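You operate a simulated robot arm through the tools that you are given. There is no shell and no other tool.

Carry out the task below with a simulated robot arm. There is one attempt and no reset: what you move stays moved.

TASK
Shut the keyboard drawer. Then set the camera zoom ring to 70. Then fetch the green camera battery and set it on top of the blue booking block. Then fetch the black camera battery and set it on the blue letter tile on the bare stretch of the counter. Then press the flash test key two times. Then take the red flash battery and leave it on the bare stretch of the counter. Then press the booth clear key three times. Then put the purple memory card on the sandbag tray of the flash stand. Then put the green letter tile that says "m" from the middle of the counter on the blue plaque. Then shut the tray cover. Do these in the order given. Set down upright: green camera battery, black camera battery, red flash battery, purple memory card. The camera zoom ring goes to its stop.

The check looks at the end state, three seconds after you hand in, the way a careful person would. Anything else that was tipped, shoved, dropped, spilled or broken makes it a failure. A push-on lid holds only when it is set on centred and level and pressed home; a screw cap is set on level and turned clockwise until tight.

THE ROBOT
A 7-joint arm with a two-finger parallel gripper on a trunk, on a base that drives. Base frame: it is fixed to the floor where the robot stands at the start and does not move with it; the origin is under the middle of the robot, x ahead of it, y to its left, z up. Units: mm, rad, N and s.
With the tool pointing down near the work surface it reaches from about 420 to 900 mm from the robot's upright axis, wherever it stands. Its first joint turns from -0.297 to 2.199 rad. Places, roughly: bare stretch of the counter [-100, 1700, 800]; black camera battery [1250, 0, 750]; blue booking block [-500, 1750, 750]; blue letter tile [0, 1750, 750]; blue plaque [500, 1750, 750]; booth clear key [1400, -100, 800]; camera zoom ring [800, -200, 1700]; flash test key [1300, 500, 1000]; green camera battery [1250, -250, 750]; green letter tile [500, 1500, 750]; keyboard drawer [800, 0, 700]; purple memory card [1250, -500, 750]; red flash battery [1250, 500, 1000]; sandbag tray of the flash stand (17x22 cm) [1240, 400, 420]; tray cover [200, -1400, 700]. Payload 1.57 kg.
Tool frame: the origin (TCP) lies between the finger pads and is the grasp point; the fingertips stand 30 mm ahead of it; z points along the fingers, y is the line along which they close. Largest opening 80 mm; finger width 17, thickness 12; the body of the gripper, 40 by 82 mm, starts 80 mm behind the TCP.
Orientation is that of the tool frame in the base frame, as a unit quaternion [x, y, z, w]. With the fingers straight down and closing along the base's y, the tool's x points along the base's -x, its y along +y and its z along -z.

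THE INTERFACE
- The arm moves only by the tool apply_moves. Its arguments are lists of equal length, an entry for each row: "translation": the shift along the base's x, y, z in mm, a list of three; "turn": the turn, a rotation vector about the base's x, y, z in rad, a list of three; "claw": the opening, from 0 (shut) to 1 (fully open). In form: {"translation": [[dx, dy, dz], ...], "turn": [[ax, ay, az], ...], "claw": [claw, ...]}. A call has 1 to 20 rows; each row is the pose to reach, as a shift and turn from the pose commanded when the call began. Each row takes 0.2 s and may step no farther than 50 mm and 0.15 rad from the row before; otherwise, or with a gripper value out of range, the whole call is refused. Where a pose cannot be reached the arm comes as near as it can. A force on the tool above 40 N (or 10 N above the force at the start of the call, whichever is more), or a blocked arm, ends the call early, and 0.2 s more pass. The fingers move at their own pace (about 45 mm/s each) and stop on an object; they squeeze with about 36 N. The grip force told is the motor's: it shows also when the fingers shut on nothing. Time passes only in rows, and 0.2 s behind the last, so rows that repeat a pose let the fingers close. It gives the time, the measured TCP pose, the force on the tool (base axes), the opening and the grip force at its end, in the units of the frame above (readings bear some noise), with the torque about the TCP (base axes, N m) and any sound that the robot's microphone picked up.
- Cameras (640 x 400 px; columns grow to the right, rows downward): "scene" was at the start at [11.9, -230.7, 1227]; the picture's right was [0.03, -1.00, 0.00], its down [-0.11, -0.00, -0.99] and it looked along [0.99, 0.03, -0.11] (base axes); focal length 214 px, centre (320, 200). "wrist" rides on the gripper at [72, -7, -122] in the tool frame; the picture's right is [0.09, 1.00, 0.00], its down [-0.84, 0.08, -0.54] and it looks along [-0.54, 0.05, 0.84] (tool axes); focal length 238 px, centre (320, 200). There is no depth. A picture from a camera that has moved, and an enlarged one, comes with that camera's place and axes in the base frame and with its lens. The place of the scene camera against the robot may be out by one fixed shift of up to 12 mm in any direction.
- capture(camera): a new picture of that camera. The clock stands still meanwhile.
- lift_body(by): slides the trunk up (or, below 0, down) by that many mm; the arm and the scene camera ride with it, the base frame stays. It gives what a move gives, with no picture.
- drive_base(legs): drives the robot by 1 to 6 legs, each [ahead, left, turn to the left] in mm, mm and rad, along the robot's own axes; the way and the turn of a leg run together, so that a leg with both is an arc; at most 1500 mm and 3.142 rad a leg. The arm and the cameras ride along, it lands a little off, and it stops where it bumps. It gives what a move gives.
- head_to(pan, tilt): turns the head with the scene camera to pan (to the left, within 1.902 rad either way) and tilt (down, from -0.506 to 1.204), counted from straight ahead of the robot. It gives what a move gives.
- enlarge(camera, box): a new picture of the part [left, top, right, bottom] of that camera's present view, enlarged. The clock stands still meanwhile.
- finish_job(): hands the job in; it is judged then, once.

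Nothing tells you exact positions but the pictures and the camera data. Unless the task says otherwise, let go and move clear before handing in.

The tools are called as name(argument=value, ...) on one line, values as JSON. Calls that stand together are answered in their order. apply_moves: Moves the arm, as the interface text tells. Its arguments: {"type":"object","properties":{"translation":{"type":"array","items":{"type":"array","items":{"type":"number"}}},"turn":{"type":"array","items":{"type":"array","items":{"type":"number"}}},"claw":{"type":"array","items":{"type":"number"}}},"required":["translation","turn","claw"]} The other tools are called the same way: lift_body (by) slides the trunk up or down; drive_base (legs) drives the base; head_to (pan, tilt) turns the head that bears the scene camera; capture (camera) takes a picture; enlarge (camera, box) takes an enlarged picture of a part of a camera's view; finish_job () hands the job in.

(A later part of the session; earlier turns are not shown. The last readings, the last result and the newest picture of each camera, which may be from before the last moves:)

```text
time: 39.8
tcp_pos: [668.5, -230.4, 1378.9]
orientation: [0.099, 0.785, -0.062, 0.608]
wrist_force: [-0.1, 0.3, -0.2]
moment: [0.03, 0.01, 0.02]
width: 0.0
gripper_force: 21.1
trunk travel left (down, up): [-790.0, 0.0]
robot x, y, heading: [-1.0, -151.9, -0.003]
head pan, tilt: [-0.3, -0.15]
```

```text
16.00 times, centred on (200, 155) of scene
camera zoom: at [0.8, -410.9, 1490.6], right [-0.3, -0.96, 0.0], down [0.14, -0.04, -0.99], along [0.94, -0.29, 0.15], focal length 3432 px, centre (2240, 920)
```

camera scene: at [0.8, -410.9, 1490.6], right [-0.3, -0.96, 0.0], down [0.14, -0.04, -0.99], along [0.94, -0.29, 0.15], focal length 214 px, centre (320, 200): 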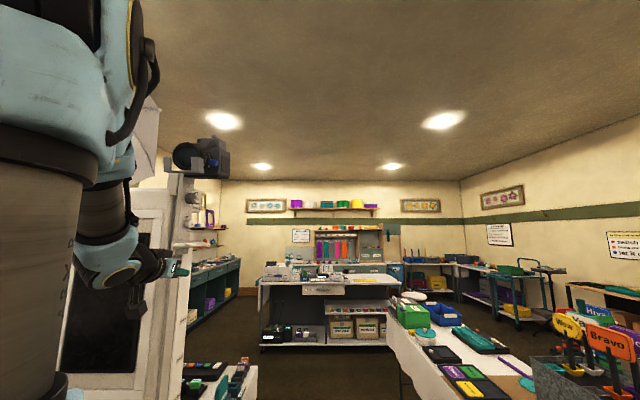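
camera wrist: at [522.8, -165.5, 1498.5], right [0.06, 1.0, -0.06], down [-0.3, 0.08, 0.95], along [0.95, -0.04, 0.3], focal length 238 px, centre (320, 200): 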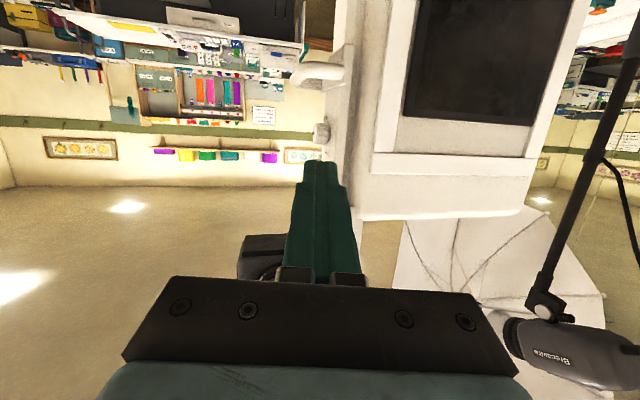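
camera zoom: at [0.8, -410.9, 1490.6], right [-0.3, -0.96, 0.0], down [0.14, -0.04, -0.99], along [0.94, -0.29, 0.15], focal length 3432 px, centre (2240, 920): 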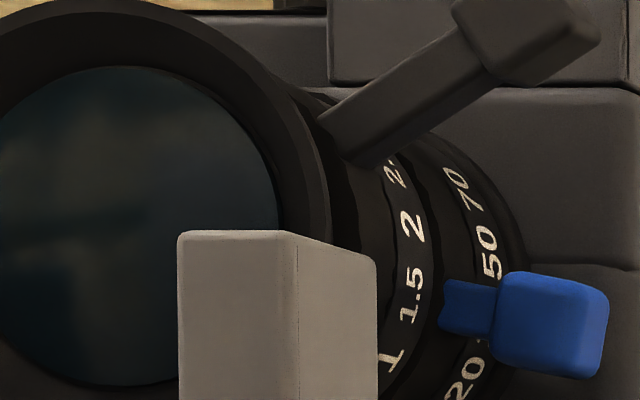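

The rear ring is the zoom ring: blue lever, scale 20–(35)–50–70, with the lever now between 20 and 50, at about (764, -276, 1722). I'll need to push that lever up to the 70 end from below with the fingers pointing up, so I'll drive right, lower the trunk to get a better upward reach, and then raise the tool.

drive_base(legs=[[0, -200, 0]])

lift_body(by=-300)

apply_moves(translation=[[4, 8, 44], [8, 16, 88], [12, 24, 132], [16, 32, 176], [20, 40, 220], [24, 48, 264], [28, 56, 308], [32, 64, 352], [36, 72, 396], [40, 80, 440]], turn=[[0.003, -0.088, 0.052], [0.005, -0.176, 0.105], [0.008, -0.263, 0.157], [0.01, -0.351, 0.209], [0.013, -0.439, 0.262], [0.016, -0.527, 0.314], [0.018, -0.615, 0.366], [0.021, -0.702, 0.418], [0.023, -0.79, 0.471], [0.026, -0.878, 0.523]], claw=[0, 0, 0, 0, 0, 0, 0, 0, 0, 0])

capture(camera="wrist")

capture(camera="scene")

```text
time: 41.4
tcp_pos: [666.0, -429.3, 1379.0]
orientation: [0.1, 0.785, -0.062, 0.608]
wrist_force: [0.2, -0.5, -0.3]
moment: [-0.01, 0.02, 0.0]
width: 0.3
gripper_force: 21.4
trunk travel left (down, up): [-790.0, 0.0]
robot x, y, heading: [1.2, -350.9, -0.004]
head pan, tilt: [-0.3, -0.15]
```

```text
time: 44.4
tcp_pos: [667.6, -429.1, 1079.7]
orientation: [0.099, 0.786, -0.061, 0.608]
wrist_force: [0.6, 0.1, 0.0]
moment: [0.02, 0.0, -0.03]
width: 0.0
gripper_force: 21.1
trunk travel left (down, up): [-490.0, 300.0]
robot x, y, heading: [-2.3, -352.4, -0.005]
head pan, tilt: [-0.3, -0.15]
```

```text
time: 46.6
tcp_pos: [688.2, -312.5, 1510.8]
orientation: [-0.01, 0.488, 0.151, 0.86]
wrist_force: [2.7, -6.7, -0.5]
moment: [-0.37, -0.13, 0.52]
width: 0.0
gripper_force: 21.1
out of reach, approached as far as the arm can: row 7, 8, 9, 10
trunk travel left (down, up): [-490.0, 300.0]
robot x, y, heading: [-1.4, -346.7, -0.007]
head pan, tilt: [-0.3, -0.15]
```

```text
taken
camera wrist: at [620.6, -322.0, 1385.2], right [-0.22, 0.97, 0.05], down [-0.87, -0.22, 0.43], along [0.43, 0.05, 0.9], focal length 238 px, centre (320, 200)
```

wrist: 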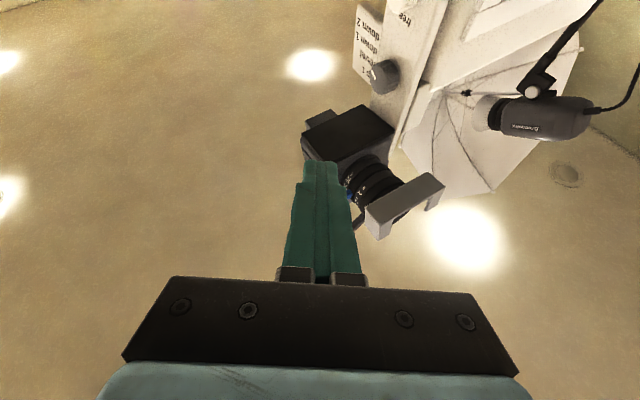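

```text
taken
camera scene: at [-0.6, -609.8, 1190.2], right [-0.3, -0.95, 0.0], down [0.14, -0.04, -0.99], along [0.94, -0.3, 0.15], focal length 214 px, centre (320, 200)
```

scene: 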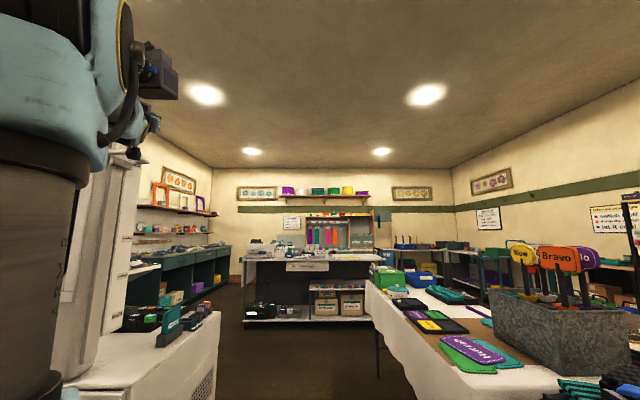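

The tool is now below and in front of the lens, pointing up, and I can see the camera from beneath. The force reading is slightly odd, so I'll check it at rest before going on.

apply_moves(translation=[[0, 0, 0], [0, 0, 0]], turn=[[0, 0, 0], [0, 0, 0]], claw=[0, 0])

enlarge(camera="wrist", box=[280, 60, 460, 260])

head_to(pan=0.2, tilt=-0.45)

capture(camera="scene")

```text
time: 47.2
tcp_pos: [685.0, -308.6, 1513.2]
orientation: [-0.011, 0.488, 0.15, 0.86]
wrist_force: [0.1, 0.8, 0.7]
moment: [0.01, -0.02, 0.02]
width: 0.3
gripper_force: 21.2
trunk travel left (down, up): [-490.0, 300.0]
robot x, y, heading: [-4.4, -349.9, -0.003]
head pan, tilt: [-0.3, -0.15]
```

```text
2.00 times, centred on (370, 160) of wrist
camera zoom: at [619.2, -319.4, 1385.7], right [-0.22, 0.97, 0.05], down [-0.88, -0.22, 0.43], along [0.43, 0.05, 0.9], focal length 477 px, centre (220, 280)
```

zoom: 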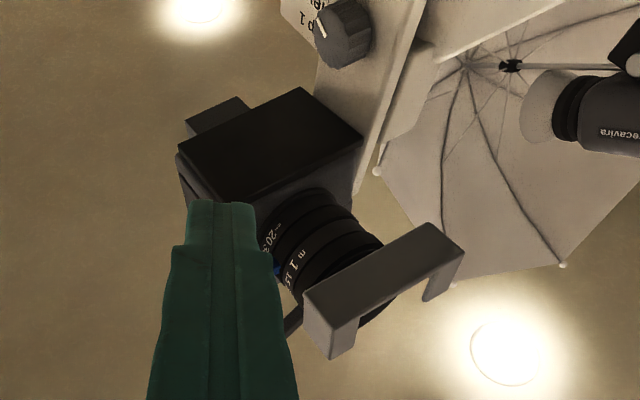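

```text
time: 48.1
tcp_pos: [685.1, -310.6, 1512.6]
orientation: [-0.011, 0.486, 0.151, 0.861]
wrist_force: [0.6, -0.3, 0.0]
moment: [0.0, 0.02, 0.02]
width: 0.0
gripper_force: 21.3
trunk travel left (down, up): [-490.0, 300.0]
robot x, y, heading: [-1.1, -349.9, -0.004]
head pan, tilt: [0.201, -0.45]
```

```text
taken
camera scene: at [-13.7, -568.9, 1214.1], right [0.2, -0.98, 0.0], down [0.43, 0.08, -0.9], along [0.88, 0.18, 0.43], focal length 214 px, centre (320, 200)
```

scene: 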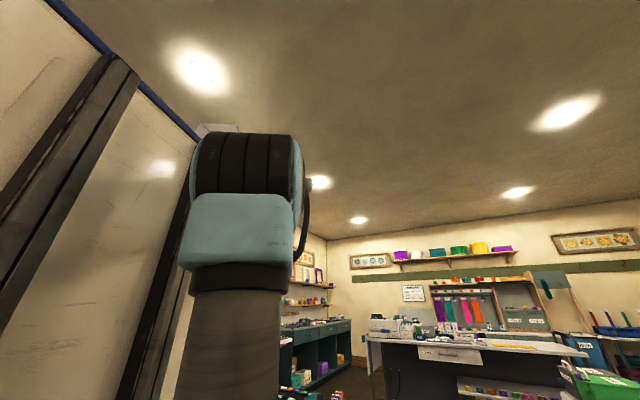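

At rest the tool is free. The finger hides the blue lever, so I'll shift the tool right for a clear view of it from below.

apply_moves(translation=[[0, -35, 0], [0, -70, 0], [0, -70, 0]], turn=[[0, 0, 0], [0, 0, 0], [0, 0, 0]], claw=[0, 0, 0])

enlarge(camera="wrist", box=[320, 120, 480, 220])

capture(camera="wrist")

```text
time: 48.9
tcp_pos: [676.3, -351.7, 1521.6]
orientation: [0.008, 0.492, 0.146, 0.858]
wrist_force: [0.6, -0.6, 0.4]
moment: [0.05, -0.01, 0.02]
width: 0.0
gripper_force: 21.4
out of reach, approached as far as the arm can: row 1, 2, 3
trunk travel left (down, up): [-490.0, 300.0]
robot x, y, heading: [-2.5, -347.9, -0.003]
head pan, tilt: [0.201, -0.45]
```

```text
4.00 times, centred on (400, 170) of wrist
camera zoom: at [608.8, -355.1, 1395.7], right [-0.2, 0.98, 0.08], down [-0.87, -0.21, 0.44], along [0.44, 0.02, 0.9], focal length 953 px, centre (0, 320)
```

zoom: 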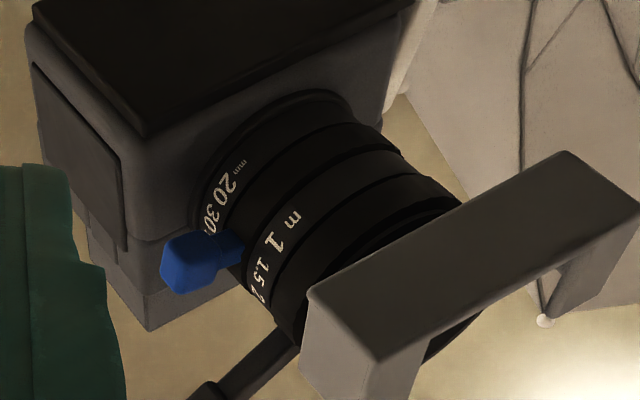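

```text
taken
camera wrist: at [608.8, -355.1, 1395.7], right [-0.2, 0.98, 0.08], down [-0.87, -0.21, 0.44], along [0.44, 0.02, 0.9], focal length 238 px, centre (320, 200)
```

wrist: 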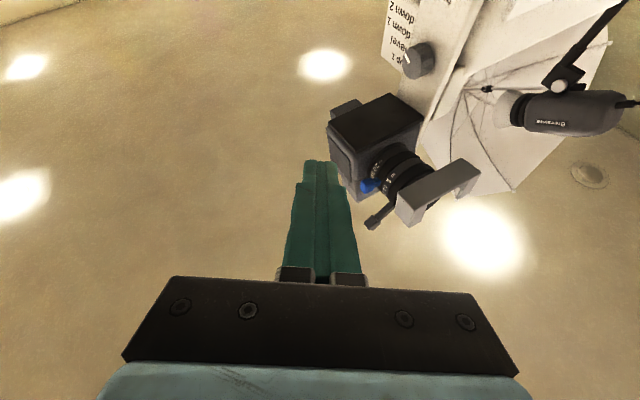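

Scale reads 20 30 [lever] 50 70 on the fixed barrel, so the blue lever is the pointer and needs to go up. Its knob is near (773, -271, 1720). I'll move the fingertips to just below it.

apply_moves(translation=[[15, 5, 30], [30, 10, 60], [45, 15, 90], [60, 20, 113]], turn=[[0, 0, 0], [0, 0, 0], [0, 0, 0], [0, 0, 0]], claw=[0, 0, 0, 0])

capture(camera="wrist")

enlarge(camera="wrist", box=[300, 130, 460, 230])

```text
time: 49.9
tcp_pos: [736.4, -329.8, 1634.4]
orientation: [-0.012, 0.487, 0.15, 0.86]
wrist_force: [-0.1, -0.1, 0.4]
moment: [-0.05, 0.03, 0.02]
width: 0.1
gripper_force: 21.2
out of reach, approached as far as the arm can: row 1
trunk travel left (down, up): [-490.0, 300.0]
robot x, y, heading: [-5.1, -347.0, -0.006]
head pan, tilt: [0.201, -0.45]
```

```text
taken
camera wrist: at [670.6, -339.4, 1509.0], right [-0.23, 0.97, 0.05], down [-0.88, -0.22, 0.43], along [0.43, 0.05, 0.9], focal length 238 px, centre (320, 200)
```

wrist: 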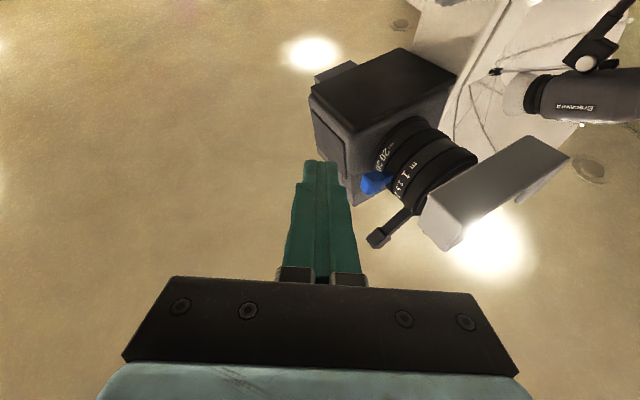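

```text
4.00 times, centred on (380, 180) of wrist
camera zoom: at [670.6, -339.4, 1509.0], right [-0.23, 0.97, 0.05], down [-0.88, -0.22, 0.43], along [0.43, 0.05, 0.9], focal length 953 px, centre (80, 280)
```

zoom: 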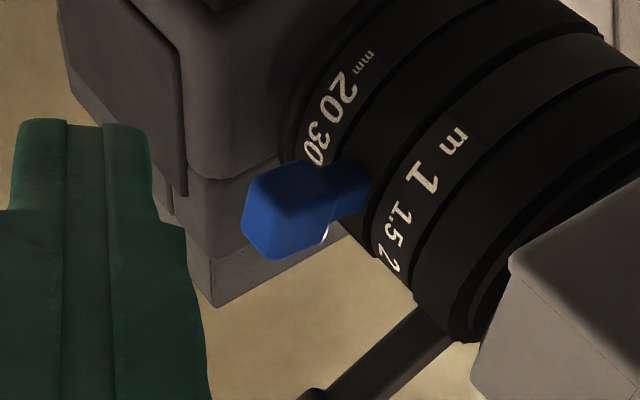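

The knob is at about (775, -272, 1721), while my fingertips are at (761, -325, 1650). I'll slide in under the knob and check with a picture.

apply_moves(translation=[[3, 9, 8], [9, 28, 14], [17, 55, 18], [17, 55, 18]], turn=[[0, 0, 0], [0, 0, 0], [0, 0, 0], [0, 0, 0]], claw=[0, 0, 0, 0])

capture(camera="wrist")

enlarge(camera="wrist", box=[260, 130, 420, 230])

```text
time: 50.9
tcp_pos: [754.5, -275.0, 1652.4]
orientation: [-0.011, 0.487, 0.15, 0.86]
wrist_force: [0.1, -0.5, 1.3]
moment: [-0.01, 0.02, 0.02]
width: 0.0
gripper_force: 21.7
trunk travel left (down, up): [-490.0, 300.0]
robot x, y, heading: [0.9, -348.6, -0.005]
head pan, tilt: [0.201, -0.45]
```

```text
taken
camera wrist: at [687.5, -284.6, 1526.3], right [-0.22, 0.97, 0.05], down [-0.87, -0.22, 0.43], along [0.43, 0.05, 0.9], focal length 238 px, centre (320, 200)
```

wrist: 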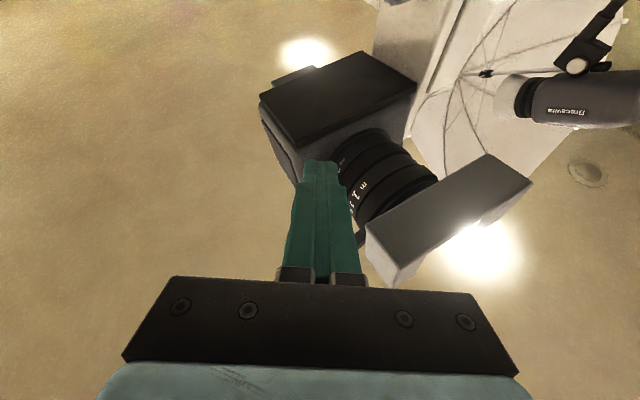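

```text
4.00 times, centred on (340, 180) of wrist
camera zoom: at [687.5, -284.6, 1526.3], right [-0.22, 0.97, 0.05], down [-0.87, -0.22, 0.43], along [0.43, 0.05, 0.9], focal length 953 px, centre (240, 280)
```

zoom: 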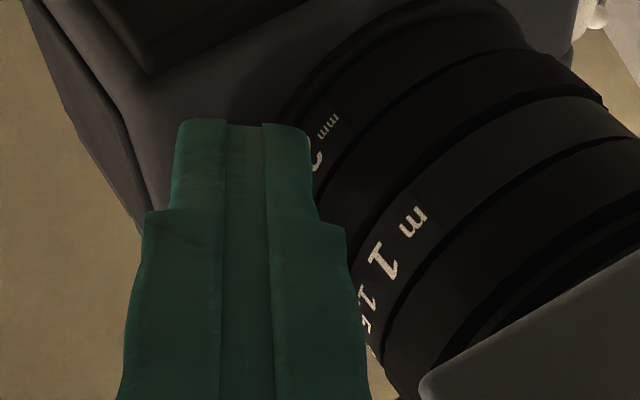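

The fingertips sit right under the lever. To keep the palm clear of the U-bracket while going up, I'll first yaw the tool a bit so it comes more from the side.

apply_moves(translation=[[1, -3, 0], [2, -6, 0], [2, -6, 0]], turn=[[0, 0, 0.1], [0, 0, 0.2], [0, 0, 0.2]], claw=[0, 0, 0])

capture(camera="wrist")

```text
time: 51.7
tcp_pos: [754.8, -280.6, 1652.2]
orientation: [-0.06, 0.484, 0.235, 0.841]
wrist_force: [-0.4, -0.1, 0.0]
moment: [-0.02, 0.0, 0.05]
width: 0.0
gripper_force: 21.3
trunk travel left (down, up): [-490.0, 300.0]
robot x, y, heading: [-2.1, -352.2, -0.003]
head pan, tilt: [0.201, -0.45]
```

```text
taken
camera wrist: at [692.3, -303.4, 1526.6], right [-0.41, 0.91, 0.05], down [-0.81, -0.39, 0.43], along [0.41, 0.14, 0.9], focal length 238 px, centre (320, 200)
```

wrist: 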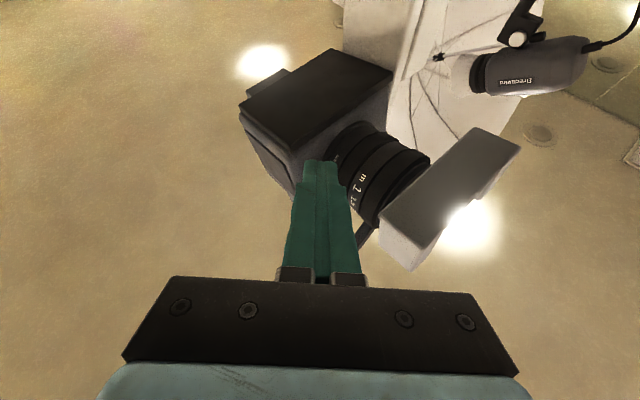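

Clear now. I'll push up slowly.

apply_moves(translation=[[0, 0, 8], [0, 0, 16], [0, 0, 24], [0, 0, 30], [0, 0, 35], [0, 0, 40], [0, 0, 45]], turn=[[0, 0, 0], [0, 0, 0], [0, 0, 0], [0, 0, 0], [0, 0, 0], [0, 0, 0], [0, 0, 0]], claw=[0, 0, 0, 0, 0, 0, 0])

capture(camera="wrist")

enlarge(camera="wrist", box=[260, 130, 420, 230])

```text
time: 53.3
tcp_pos: [751.3, -283.7, 1659.0]
orientation: [-0.06, 0.483, 0.236, 0.841]
wrist_force: [0.4, -0.1, -0.9]
moment: [-0.01, 0.04, -0.01]
width: 0.2
gripper_force: 21.5
out of reach, approached as far as the arm can: row 1, 2, 3, 4, 5, 6, 7
trunk travel left (down, up): [-490.0, 300.0]
robot x, y, heading: [-3.2, -347.9, -0.007]
head pan, tilt: [0.201, -0.45]
```

```text
taken
camera wrist: at [688.2, -307.2, 1533.3], right [-0.41, 0.91, 0.05], down [-0.81, -0.39, 0.43], along [0.41, 0.14, 0.9], focal length 238 px, centre (320, 200)
```

wrist: 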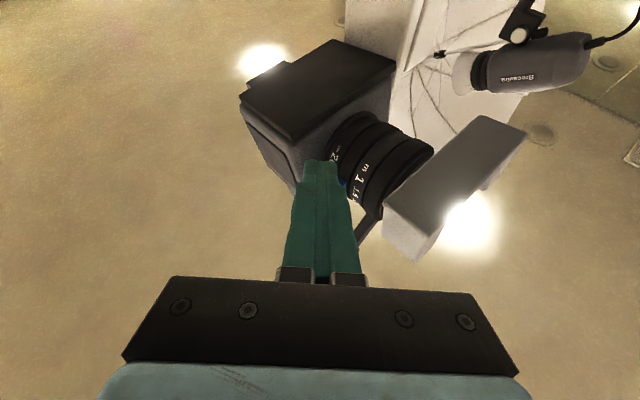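

```text
4.00 times, centred on (340, 180) of wrist
camera zoom: at [688.2, -307.2, 1533.3], right [-0.41, 0.91, 0.05], down [-0.81, -0.39, 0.43], along [0.41, 0.14, 0.9], focal length 953 px, centre (240, 280)
```

zoom: 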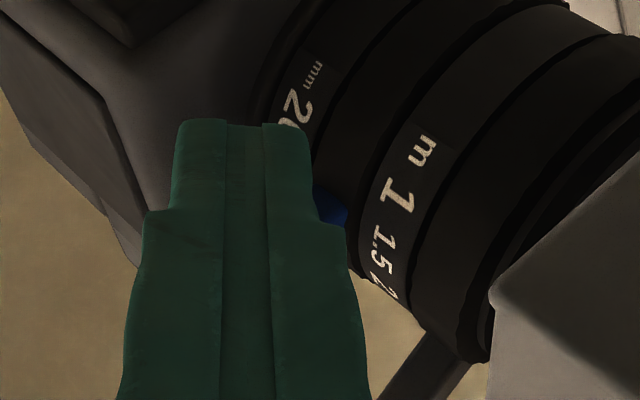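

The arm is at its upward reach limit, so I'll drop the arm a bit and raise the trunk by 70 mm to gain room for the push.

apply_moves(translation=[[0, 0, -20], [0, 0, -40], [0, 0, -60]], turn=[[0, 0, 0], [0, 0, 0], [0, 0, 0]], claw=[0, 0, 0])

lift_body(by=70)

capture(camera="wrist")

```text
time: 54.1
tcp_pos: [750.7, -285.7, 1599.6]
orientation: [-0.06, 0.484, 0.235, 0.841]
wrist_force: [0.4, -0.2, 0.1]
moment: [0.02, 0.03, 0.03]
width: 0.2
gripper_force: 21.4
trunk travel left (down, up): [-490.0, 300.0]
robot x, y, heading: [-3.2, -348.0, -0.006]
head pan, tilt: [0.201, -0.45]
```

```text
time: 55.2
tcp_pos: [750.9, -284.3, 1669.2]
orientation: [-0.059, 0.484, 0.235, 0.841]
wrist_force: [0.5, 0.8, 0.2]
moment: [0.02, 0.02, 0.0]
width: 0.0
gripper_force: 20.8
trunk travel left (down, up): [-560.0, 230.0]
robot x, y, heading: [-1.6, -348.8, -0.003]
head pan, tilt: [0.201, -0.45]
```

```text
taken
camera wrist: at [687.9, -306.5, 1542.8], right [-0.41, 0.91, 0.05], down [-0.81, -0.39, 0.43], along [0.41, 0.14, 0.9], focal length 238 px, centre (320, 200)
```

wrist: 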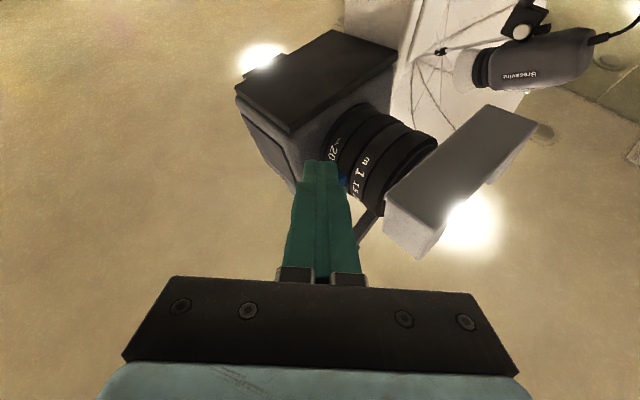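

Now I'll nudge forward/inward 4 mm and push up slowly, watching the force.

apply_moves(translation=[[3, 3, 2], [4.5, 4.5, 6], [4.5, 4.5, 11], [4.5, 4.5, 16], [4.5, 4.5, 21], [4.5, 4.5, 26], [4.5, 4.5, 31], [4.5, 4.5, 36]], turn=[[0, 0, 0], [0, 0, 0], [0, 0, 0], [0, 0, 0], [0, 0, 0], [0, 0, 0], [0, 0, 0], [0, 0, 0]], claw=[0, 0, 0, 0, 0, 0, 0, 0])

enlarge(camera="wrist", box=[260, 130, 420, 230])

head_to(pan=0.0, tilt=-0.45)

capture(camera="scene")

```text
time: 57.0
tcp_pos: [755.0, -279.7, 1704.8]
orientation: [-0.061, 0.484, 0.236, 0.84]
wrist_force: [0.1, 0.9, -0.4]
moment: [-0.04, 0.02, 0.04]
width: 0.1
gripper_force: 20.8
trunk travel left (down, up): [-560.0, 230.0]
robot x, y, heading: [1.0, -349.6, -0.003]
head pan, tilt: [0.201, -0.45]
```

```text
4.00 times, centred on (340, 180) of wrist
camera zoom: at [692.6, -301.5, 1578.9], right [-0.41, 0.91, 0.05], down [-0.81, -0.39, 0.43], along [0.41, 0.14, 0.9], focal length 953 px, centre (240, 280)
```

zoom: 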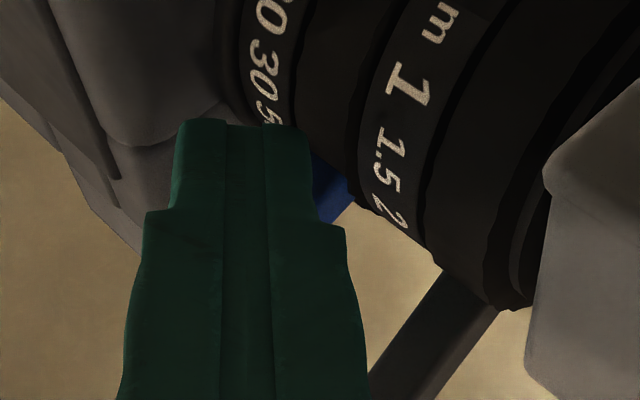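

```text
time: 57.7
tcp_pos: [755.4, -278.9, 1704.4]
orientation: [-0.059, 0.483, 0.235, 0.841]
wrist_force: [1.8, 0.8, -0.6]
moment: [-0.05, 0.04, -0.03]
width: 0.0
gripper_force: 20.9
trunk travel left (down, up): [-560.0, 230.0]
robot x, y, heading: [-1.7, -345.9, -0.003]
head pan, tilt: [0.0, -0.45]
```

```text
taken
camera scene: at [-12.1, -582.6, 1284.1], right [0.0, -1.0, 0.0], down [0.43, 0.0, -0.9], along [0.9, 0.0, 0.43], focal length 214 px, centre (320, 200)
```

scene: 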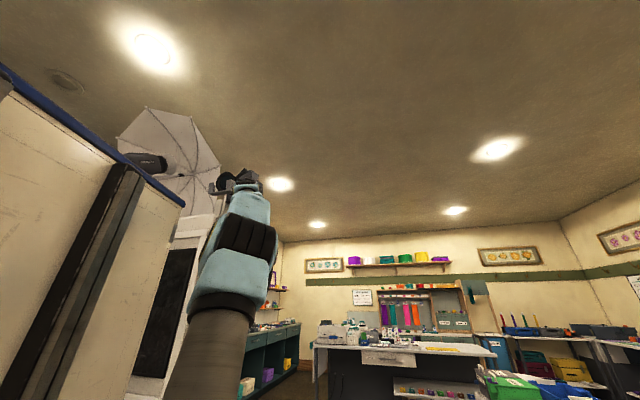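

The lever is moving up (I now see "30" and "5" uncovered below it). I'll keep pushing up to the stop.

apply_moves(translation=[[0, 0, 5], [0.5, 1, 10], [0.5, 2, 15], [1, 3, 20], [1, 4, 25], [1, 5, 30]], turn=[[0, 0, 0], [0, 0, 0], [0, 0, 0], [0, 0, 0], [0, 0, 0], [0, 0, 0]], claw=[0, 0, 0, 0, 0, 0])

enlarge(camera="wrist", box=[260, 130, 420, 230])

enlarge(camera="scene", box=[200, 155, 280, 205])

```text
time: 59.1
tcp_pos: [756.2, -277.9, 1724.9]
orientation: [-0.06, 0.485, 0.235, 0.84]
wrist_force: [-12.9, -5.4, -16.9]
moment: [-0.1, -0.02, 0.08]
width: 0.0
gripper_force: 21.4
out of reach, approached as far as the arm can: row 5, 6
trunk travel left (down, up): [-560.0, 230.0]
robot x, y, heading: [-0.4, -350.1, -0.003]
head pan, tilt: [0.0, -0.45]
```

```text
4.00 times, centred on (340, 180) of wrist
camera zoom: at [692.8, -299.4, 1598.5], right [-0.41, 0.91, 0.05], down [-0.81, -0.39, 0.43], along [0.41, 0.14, 0.9], focal length 953 px, centre (240, 280)
```

zoom: 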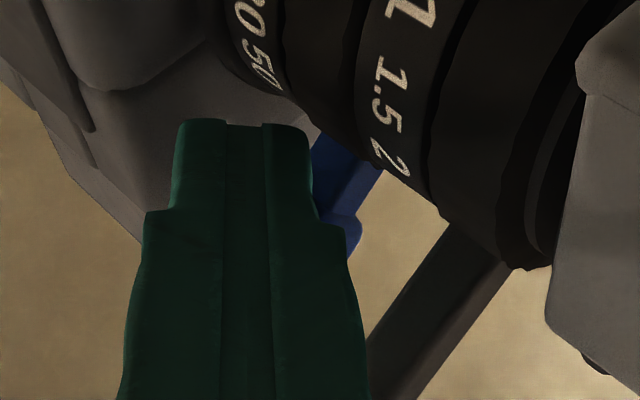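

```text
8.00 times, centred on (240, 180) of scene
camera zoom: at [-12.8, -583.2, 1283.9], right [0.0, -1.0, 0.0], down [0.44, 0.0, -0.9], along [0.9, 0.0, 0.44], focal length 1716 px, centre (960, 360)
```

zoom: 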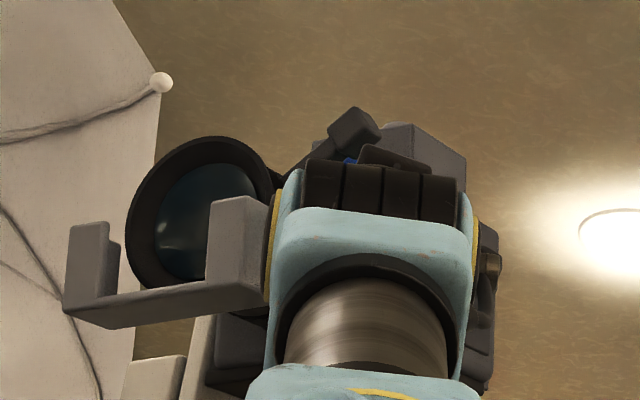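

There's about 20 N resisting, but the arm was also near its reach limit. I'll drop the arm, raise the trunk a bit more, look, and push again to make sure it's at the stop.

apply_moves(translation=[[0, 0, -15], [0, 0, -35], [0, 0, -55]], turn=[[0, 0, 0], [0, 0, 0], [0, 0, 0]], claw=[0, 0, 0])

lift_body(by=45)

apply_moves(translation=[[0, 0, 5], [0, 0, 10], [0, 0, 15], [0, 0, 20], [0, 0, 25], [0, 0, 30], [0, 0, 35]], turn=[[0, 0, 0], [0, 0, 0], [0, 0, 0], [0, 0, 0], [0, 0, 0], [0, 0, 0], [0, 0, 0]], claw=[0, 0, 0, 0, 0, 0, 0])

enlarge(camera="wrist", box=[260, 130, 420, 230])

```text
time: 59.9
tcp_pos: [756.8, -278.1, 1669.2]
orientation: [-0.06, 0.483, 0.236, 0.841]
wrist_force: [0.9, -0.5, 0.3]
moment: [0.05, 0.03, -0.01]
width: 0.0
gripper_force: 21.3
trunk travel left (down, up): [-560.0, 230.0]
robot x, y, heading: [-1.8, -351.3, -0.005]
head pan, tilt: [0.0, -0.45]
```

```text
time: 60.8
tcp_pos: [756.0, -277.1, 1714.5]
orientation: [-0.06, 0.483, 0.236, 0.841]
wrist_force: [-0.1, -0.6, -0.2]
moment: [-0.01, -0.02, -0.03]
width: 0.0
gripper_force: 21.0
trunk travel left (down, up): [-605.0, 185.0]
robot x, y, heading: [-1.7, -347.2, 0.003]
head pan, tilt: [0.0, -0.45]
```

```text
time: 61.6
tcp_pos: [756.9, -277.6, 1725.9]
orientation: [-0.061, 0.488, 0.235, 0.839]
wrist_force: [-19.3, -8.3, -18.6]
moment: [-0.18, -0.17, 0.19]
width: 0.3
gripper_force: 20.7
trunk travel left (down, up): [-605.0, 185.0]
robot x, y, heading: [1.2, -349.7, -0.003]
head pan, tilt: [0.0, -0.45]
stopped in row 4: the force on the tool passed its limit at 52 N (the readings are from after the stop); the commanded pose is now the measured one
```

```text
4.00 times, centred on (340, 180) of wrist
camera zoom: at [692.8, -300.6, 1599.8], right [-0.41, 0.91, 0.05], down [-0.81, -0.39, 0.44], along [0.42, 0.14, 0.9], focal length 953 px, centre (240, 280)
```

zoom: 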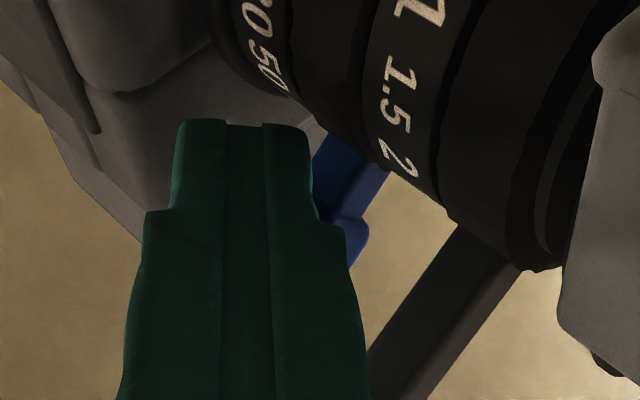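

It stops hard at the same height. I'll come down and to the side to read where the lever points now.

apply_moves(translation=[[-2, 0, -15], [-5, -5, -40], [-10, -25, -75], [-20, -60, -100], [-30, -90, -120]], turn=[[0, 0, 0], [0, 0, 0], [0, 0, 0], [0, 0, 0], [0, 0, 0]], claw=[0, 0, 0, 0, 0])

capture(camera="wrist")

enlarge(camera="wrist", box=[310, 110, 470, 210])

```text
time: 62.8
tcp_pos: [728.1, -366.9, 1607.1]
orientation: [-0.061, 0.488, 0.235, 0.839]
wrist_force: [0.0, -1.2, 0.1]
moment: [0.04, -0.01, 0.03]
width: 0.0
gripper_force: 21.3
trunk travel left (down, up): [-605.0, 185.0]
robot x, y, heading: [0.4, -350.3, -0.005]
head pan, tilt: [0.0, -0.45]
```

```text
taken
camera wrist: at [664.1, -390.6, 1480.8], right [-0.41, 0.91, 0.05], down [-0.81, -0.39, 0.44], along [0.42, 0.14, 0.9], focal length 238 px, centre (320, 200)
```

wrist: 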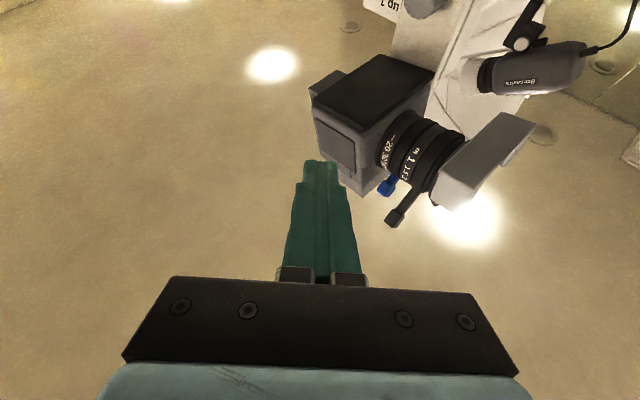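

```text
4.00 times, centred on (390, 160) of wrist
camera zoom: at [664.1, -390.6, 1480.8], right [-0.41, 0.91, 0.05], down [-0.81, -0.39, 0.44], along [0.42, 0.14, 0.9], focal length 953 px, centre (40, 360)
```

zoom: 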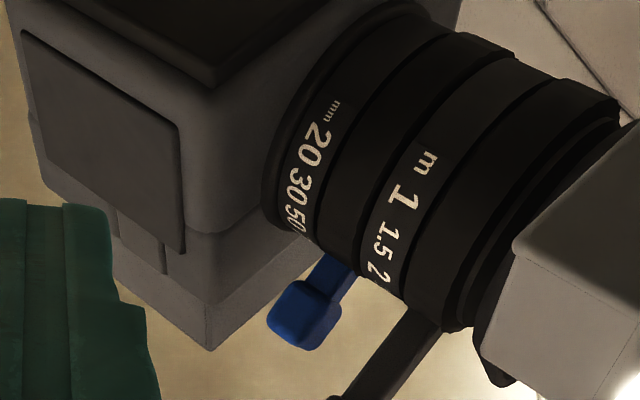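

The lever has passed 50. I'll raise the trunk and use the head camera to compare it to the 70 mark from the side.

head_to(pan=0.2, tilt=-0.35)

capture(camera="scene")

```text
time: 63.6
tcp_pos: [727.2, -367.7, 1607.1]
orientation: [-0.061, 0.487, 0.235, 0.839]
wrist_force: [0.0, 0.4, 0.0]
moment: [-0.02, 0.04, 0.0]
width: 0.0
gripper_force: 21.0
trunk travel left (down, up): [-605.0, 185.0]
robot x, y, heading: [-3.6, -350.0, -0.001]
head pan, tilt: [0.201, -0.351]
```

```text
taken
camera scene: at [-8.3, -567.8, 1321.9], right [0.2, -0.98, 0.0], down [0.34, 0.07, -0.94], along [0.92, 0.18, 0.34], focal length 214 px, centre (320, 200)
```

scene: 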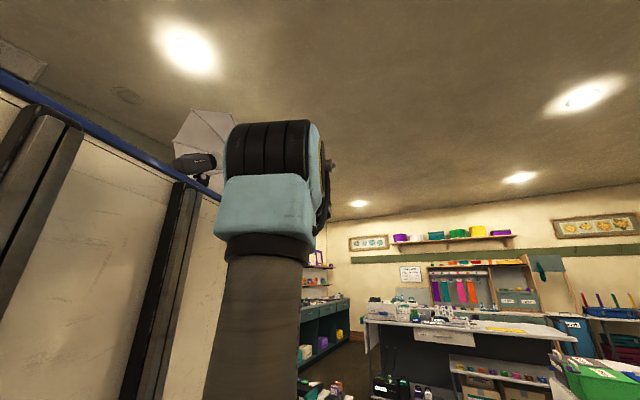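

My upper arm blocks the head's view, so I'll tip the tool down and use the wrist camera from the right side at lens height.

apply_moves(translation=[[-10, -15, -5], [-20, -30, -10], [-30, -45, -15], [-40, -60, -20], [-50, -75, -25], [-60, -90, -30], [-60, -90, -30]], turn=[[-0.046, 0.111, 0.03], [-0.091, 0.222, 0.06], [-0.137, 0.333, 0.09], [-0.182, 0.444, 0.12], [-0.228, 0.555, 0.15], [-0.274, 0.666, 0.18], [-0.274, 0.666, 0.18]], claw=[0, 0, 0, 0, 0, 0, 0])

lift_body(by=120)

capture(camera="wrist")

```text
time: 65.2
tcp_pos: [667.1, -457.9, 1575.6]
orientation: [-0.135, 0.754, 0.247, 0.594]
wrist_force: [-0.4, 0.2, -0.2]
moment: [-0.02, 0.0, 0.02]
width: 0.0
gripper_force: 21.4
trunk travel left (down, up): [-605.0, 185.0]
robot x, y, heading: [-1.7, -352.5, -0.004]
head pan, tilt: [0.201, -0.351]
```

```text
time: 66.7
tcp_pos: [667.0, -457.4, 1695.8]
orientation: [-0.135, 0.753, 0.247, 0.594]
wrist_force: [-0.4, 0.1, 0.2]
moment: [-0.01, -0.01, 0.0]
width: 0.2
gripper_force: 21.2
trunk travel left (down, up): [-725.0, 65.0]
robot x, y, heading: [-0.0, -349.7, -0.003]
head pan, tilt: [0.201, -0.351]
```

```text
taken
camera wrist: at [550.4, -521.9, 1645.0], right [-0.52, 0.85, 0.12], down [-0.27, -0.3, 0.91], along [0.81, 0.44, 0.39], focal length 238 px, centre (320, 200)
```

wrist: 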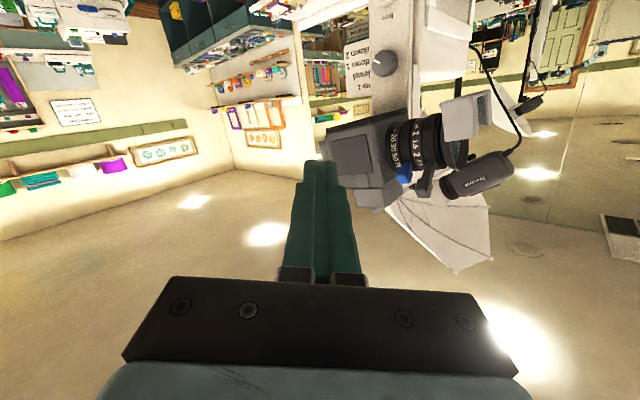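

enlarge(camera="wrist", box=[370, 110, 450, 210])

enlarge(camera="wrist", box=[330, 20, 410, 100])

```text
4.00 times, centred on (410, 160) of wrist
camera zoom: at [550.4, -521.9, 1645.0], right [-0.52, 0.85, 0.12], down [-0.27, -0.3, 0.91], along [0.81, 0.44, 0.39], focal length 953 px, centre (-40, 360)
```

zoom: 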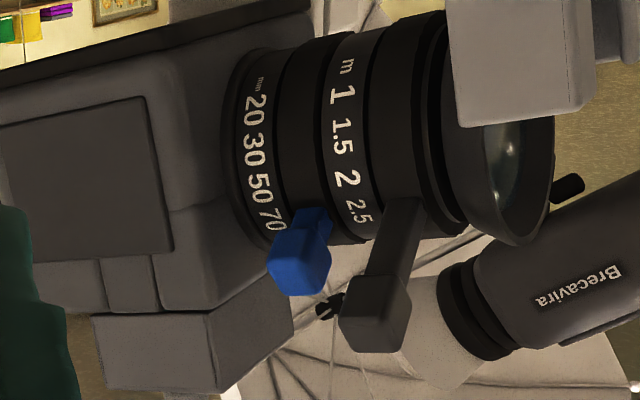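

```text
5.00 times, centred on (370, 60) of wrist
camera zoom: at [550.4, -521.9, 1645.0], right [-0.52, 0.85, 0.12], down [-0.27, -0.3, 0.91], along [0.81, 0.44, 0.39], focal length 1192 px, centre (70, 900)
```

zoom: 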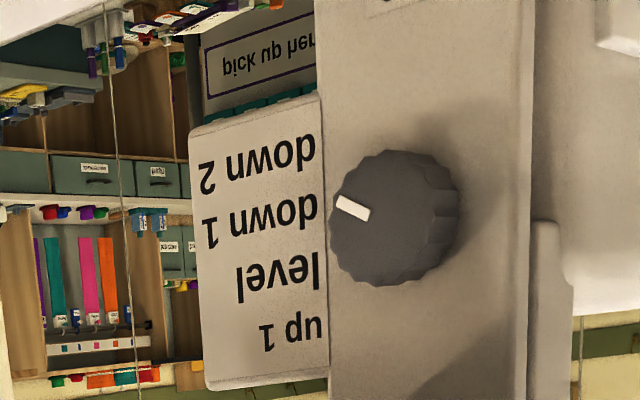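

The lever now points at 70 and is hard on its stop, so the zoom ring is done. Next is the green camera battery on the booth's side ledge; I'll fold the arm back a bit and look at the ledge and the surroundings.

apply_moves(translation=[[-10, 0, -40], [-20, 0, -80], [-30, 0, -120], [-40, 0, -160], [-40, 0, -200], [-40, 0, -240], [-40, 0, -280]], turn=[[0, 0, 0], [0, 0, 0], [0, 0, 0], [0, 0, 0], [0, 0, 0], [0, 0, 0], [0, 0, 0]], claw=[0, 0, 0, 0, 0, 0, 0])

head_to(pan=0.0, tilt=0.4)

capture(camera="scene")

head_to(pan=-0.8, tilt=0.5)

capture(camera="scene")

head_to(pan=-1.6, tilt=0.5)

capture(camera="scene")

```text
time: 68.3
tcp_pos: [626.1, -455.6, 1417.1]
orientation: [-0.135, 0.753, 0.246, 0.595]
wrist_force: [-0.6, 0.0, 0.1]
moment: [-0.01, 0.02, -0.01]
width: 0.0
gripper_force: 21.1
trunk travel left (down, up): [-725.0, 65.0]
robot x, y, heading: [-0.9, -348.8, -0.006]
head pan, tilt: [0.201, -0.351]
```

```text
time: 69.4
tcp_pos: [627.2, -455.6, 1416.8]
orientation: [-0.135, 0.754, 0.248, 0.594]
wrist_force: [-0.4, 0.2, -0.1]
moment: [-0.01, -0.03, -0.02]
width: 0.0
gripper_force: 21.7
trunk travel left (down, up): [-725.0, 65.0]
robot x, y, heading: [-2.2, -345.8, -0.001]
head pan, tilt: [0.0, 0.4]
```

```text
taken
camera scene: at [9.9, -582.9, 1375.5], right [0.0, -1.0, 0.0], down [-0.39, 0.0, -0.92], along [0.92, 0.0, -0.39], focal length 214 px, centre (320, 200)
```

scene: 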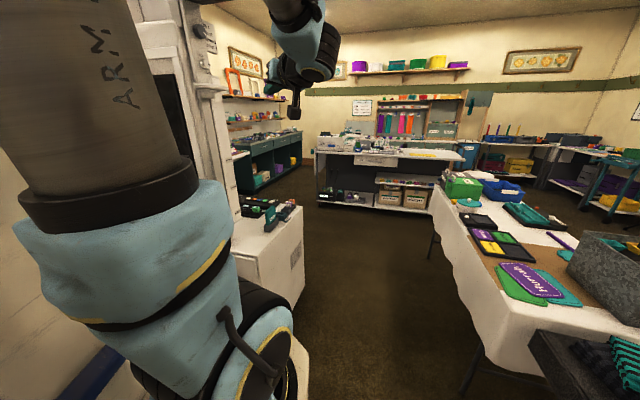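

```text
time: 70.5
tcp_pos: [627.8, -455.7, 1416.8]
orientation: [-0.135, 0.753, 0.247, 0.595]
wrist_force: [-0.9, 0.8, 0.2]
moment: [0.0, 0.01, 0.01]
width: 0.1
gripper_force: 21.3
trunk travel left (down, up): [-725.0, 65.0]
robot x, y, heading: [-1.0, -348.2, -0.004]
head pan, tilt: [-0.799, 0.499]
```

```text
taken
camera scene: at [-19.5, -648.0, 1366.3], right [-0.72, -0.7, 0.0], down [-0.33, 0.34, -0.88], along [0.61, -0.63, -0.48], focal length 214 px, centre (320, 200)
```

scene: 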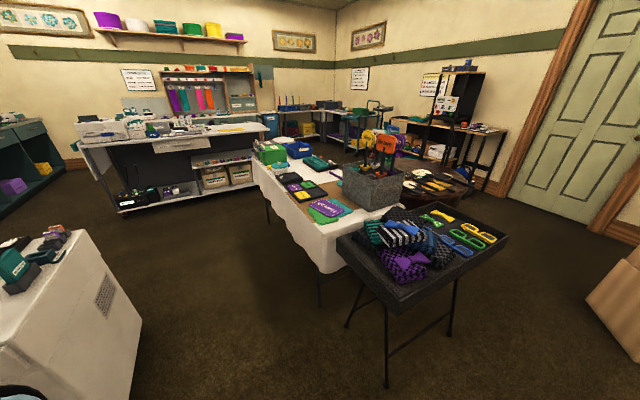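

```text
time: 71.6
tcp_pos: [627.0, -457.5, 1418.2]
orientation: [-0.135, 0.753, 0.247, 0.595]
wrist_force: [0.8, 0.8, 0.6]
moment: [0.02, 0.01, 0.03]
width: 0.0
gripper_force: 21.8
trunk travel left (down, up): [-725.0, 65.0]
robot x, y, heading: [-3.2, -349.3, -0.003]
head pan, tilt: [-1.6, 0.499]
```

```text
taken
camera scene: at [-85.7, -673.5, 1366.3], right [-1.0, 0.03, 0.0], down [0.02, 0.48, -0.88], along [-0.03, -0.88, -0.48], focal length 214 px, centre (320, 200)
```

scene: 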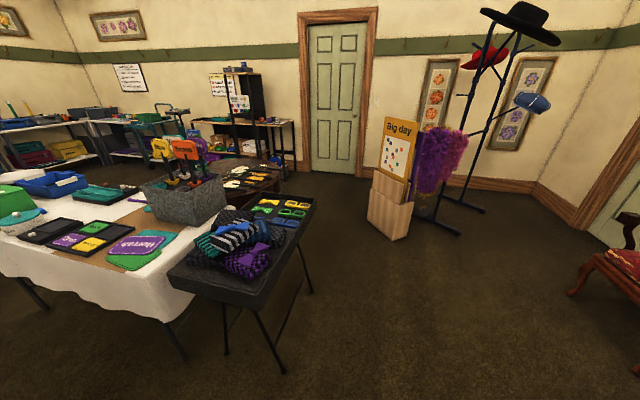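

I see the aisle between the booth's right side and the prop table. The batteries stand on the rear ledge of the booth, so I'll drive down the aisle parallel to the booth and look at the ledge from the side.

drive_base(legs=[[0, 0, -0.266], [0, -225, 0], [900, 0, 0]])

head_to(pan=0.5, tilt=0.6)

capture(camera="scene")

head_to(pan=0.0, tilt=0.4)

capture(camera="scene")

capture(camera="wrist")

```text
time: 78.5
tcp_pos: [1381.7, -1072.4, 1418.0]
orientation: [-0.034, 0.764, 0.166, 0.622]
wrist_force: [-0.3, -0.1, -0.2]
moment: [-0.01, 0.0, -0.01]
width: 0.1
gripper_force: 21.2
trunk travel left (down, up): [-725.0, 65.0]
robot x, y, heading: [802.0, -804.6, -0.261]
head pan, tilt: [-1.6, 0.499]
```

```text
time: 80.5
tcp_pos: [1381.9, -1074.2, 1417.1]
orientation: [-0.035, 0.765, 0.167, 0.621]
wrist_force: [0.1, 0.0, 0.2]
moment: [-0.02, -0.02, 0.0]
width: 0.0
gripper_force: 21.0
trunk travel left (down, up): [-725.0, 65.0]
robot x, y, heading: [800.1, -805.9, -0.266]
head pan, tilt: [0.499, 0.6]
```

```text
taken
camera scene: at [750.9, -990.2, 1357.2], right [0.23, -0.97, 0.0], down [-0.55, -0.13, -0.83], along [0.8, 0.19, -0.56], focal length 214 px, centre (320, 200)
```

scene: 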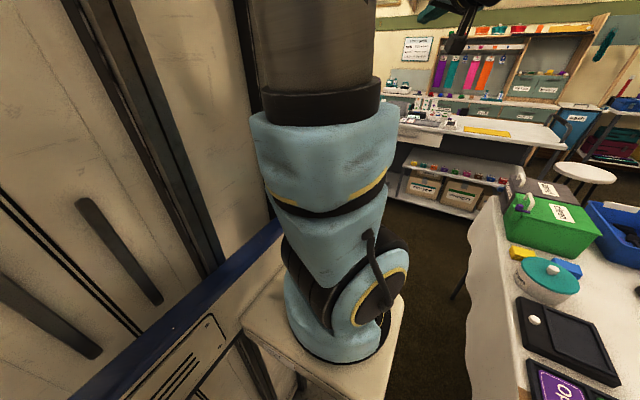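

```text
time: 81.5
tcp_pos: [1382.0, -1072.8, 1417.4]
orientation: [-0.036, 0.764, 0.167, 0.622]
wrist_force: [1.1, 0.2, 0.1]
moment: [-0.01, -0.01, 0.03]
width: 0.2
gripper_force: 21.1
trunk travel left (down, up): [-725.0, 65.0]
robot x, y, heading: [805.1, -804.9, -0.269]
head pan, tilt: [0.0, 0.4]
```

```text
taken
camera scene: at [754.2, -1034.9, 1375.4], right [-0.26, -0.96, 0.0], down [-0.38, 0.1, -0.92], along [0.89, -0.24, -0.39], focal length 214 px, centre (320, 200)
```

scene: 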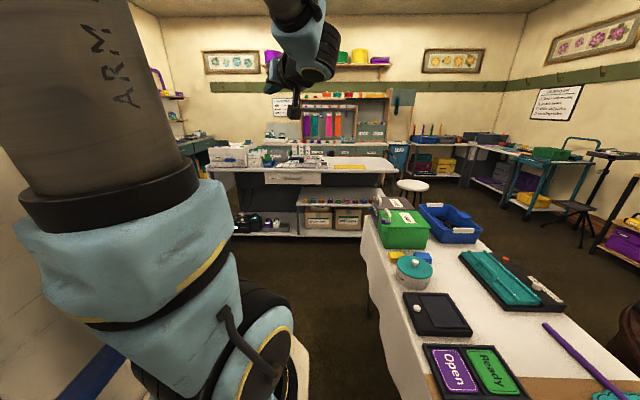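

```text
taken
camera wrist: at [1253.0, -1105.7, 1366.1], right [-0.28, 0.95, 0.12], down [-0.34, -0.22, 0.91], along [0.9, 0.21, 0.39], focal length 238 px, centre (320, 200)
```

wrist: 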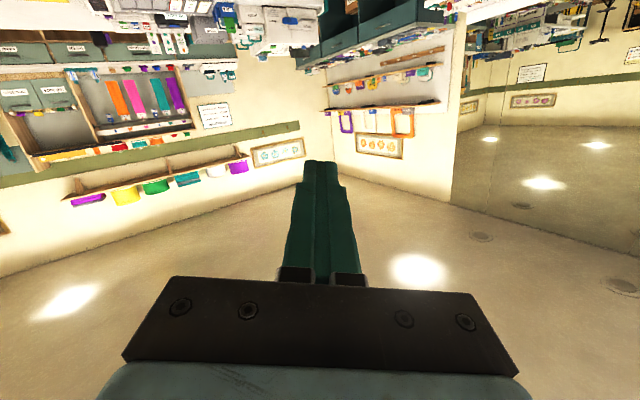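

The aisle is clear ahead and there's open floor behind the booth. I'll drive past, swing left behind the booth, and turn around to face its rear ledge.

drive_base(legs=[[1160, 0, 0], [0, 480, 0]])

drive_base(legs=[[0, 0, 1.571], [0, 0, 1.571]])

capture(camera="scene")

capture(camera="wrist")

```text
time: 89.8
tcp_pos: [2616.7, -909.3, 1417.2]
orientation: [-0.039, 0.764, 0.17, 0.621]
wrist_force: [-0.2, -0.1, 0.9]
moment: [0.03, 0.02, 0.01]
width: 0.3
gripper_force: 21.6
trunk travel left (down, up): [-725.0, 65.0]
robot x, y, heading: [2031.4, -644.8, -0.26]
head pan, tilt: [0.0, 0.4]
```

```text
time: 97.9
tcp_pos: [1446.8, -403.5, 1417.1]
orientation: [0.764, 0.05, -0.618, 0.18]
wrist_force: [0.0, 0.9, 0.4]
moment: [0.0, 0.02, -0.01]
width: 0.0
gripper_force: 21.3
trunk travel left (down, up): [-725.0, 65.0]
robot x, y, heading: [2037.5, -645.7, 2.912]
head pan, tilt: [0.0, 0.4]
```

```text
taken
camera scene: at [2075.1, -422.8, 1375.4], right [0.23, 0.97, 0.0], down [0.38, -0.09, -0.92], along [-0.9, 0.21, -0.39], focal length 214 px, centre (320, 200)
```

scene: 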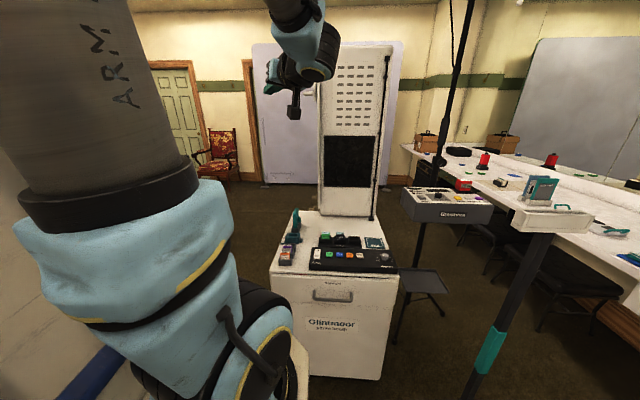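

```text
taken
camera wrist: at [1573.7, -366.7, 1366.1], right [0.32, -0.94, 0.12], down [0.33, 0.23, 0.91], along [-0.89, -0.25, 0.39], focal length 238 px, centre (320, 200)
```

wrist: 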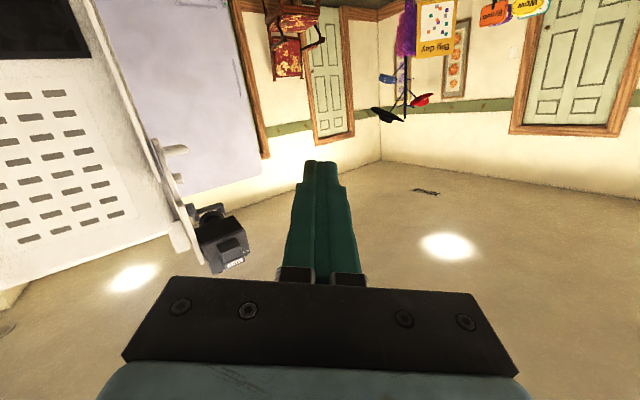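

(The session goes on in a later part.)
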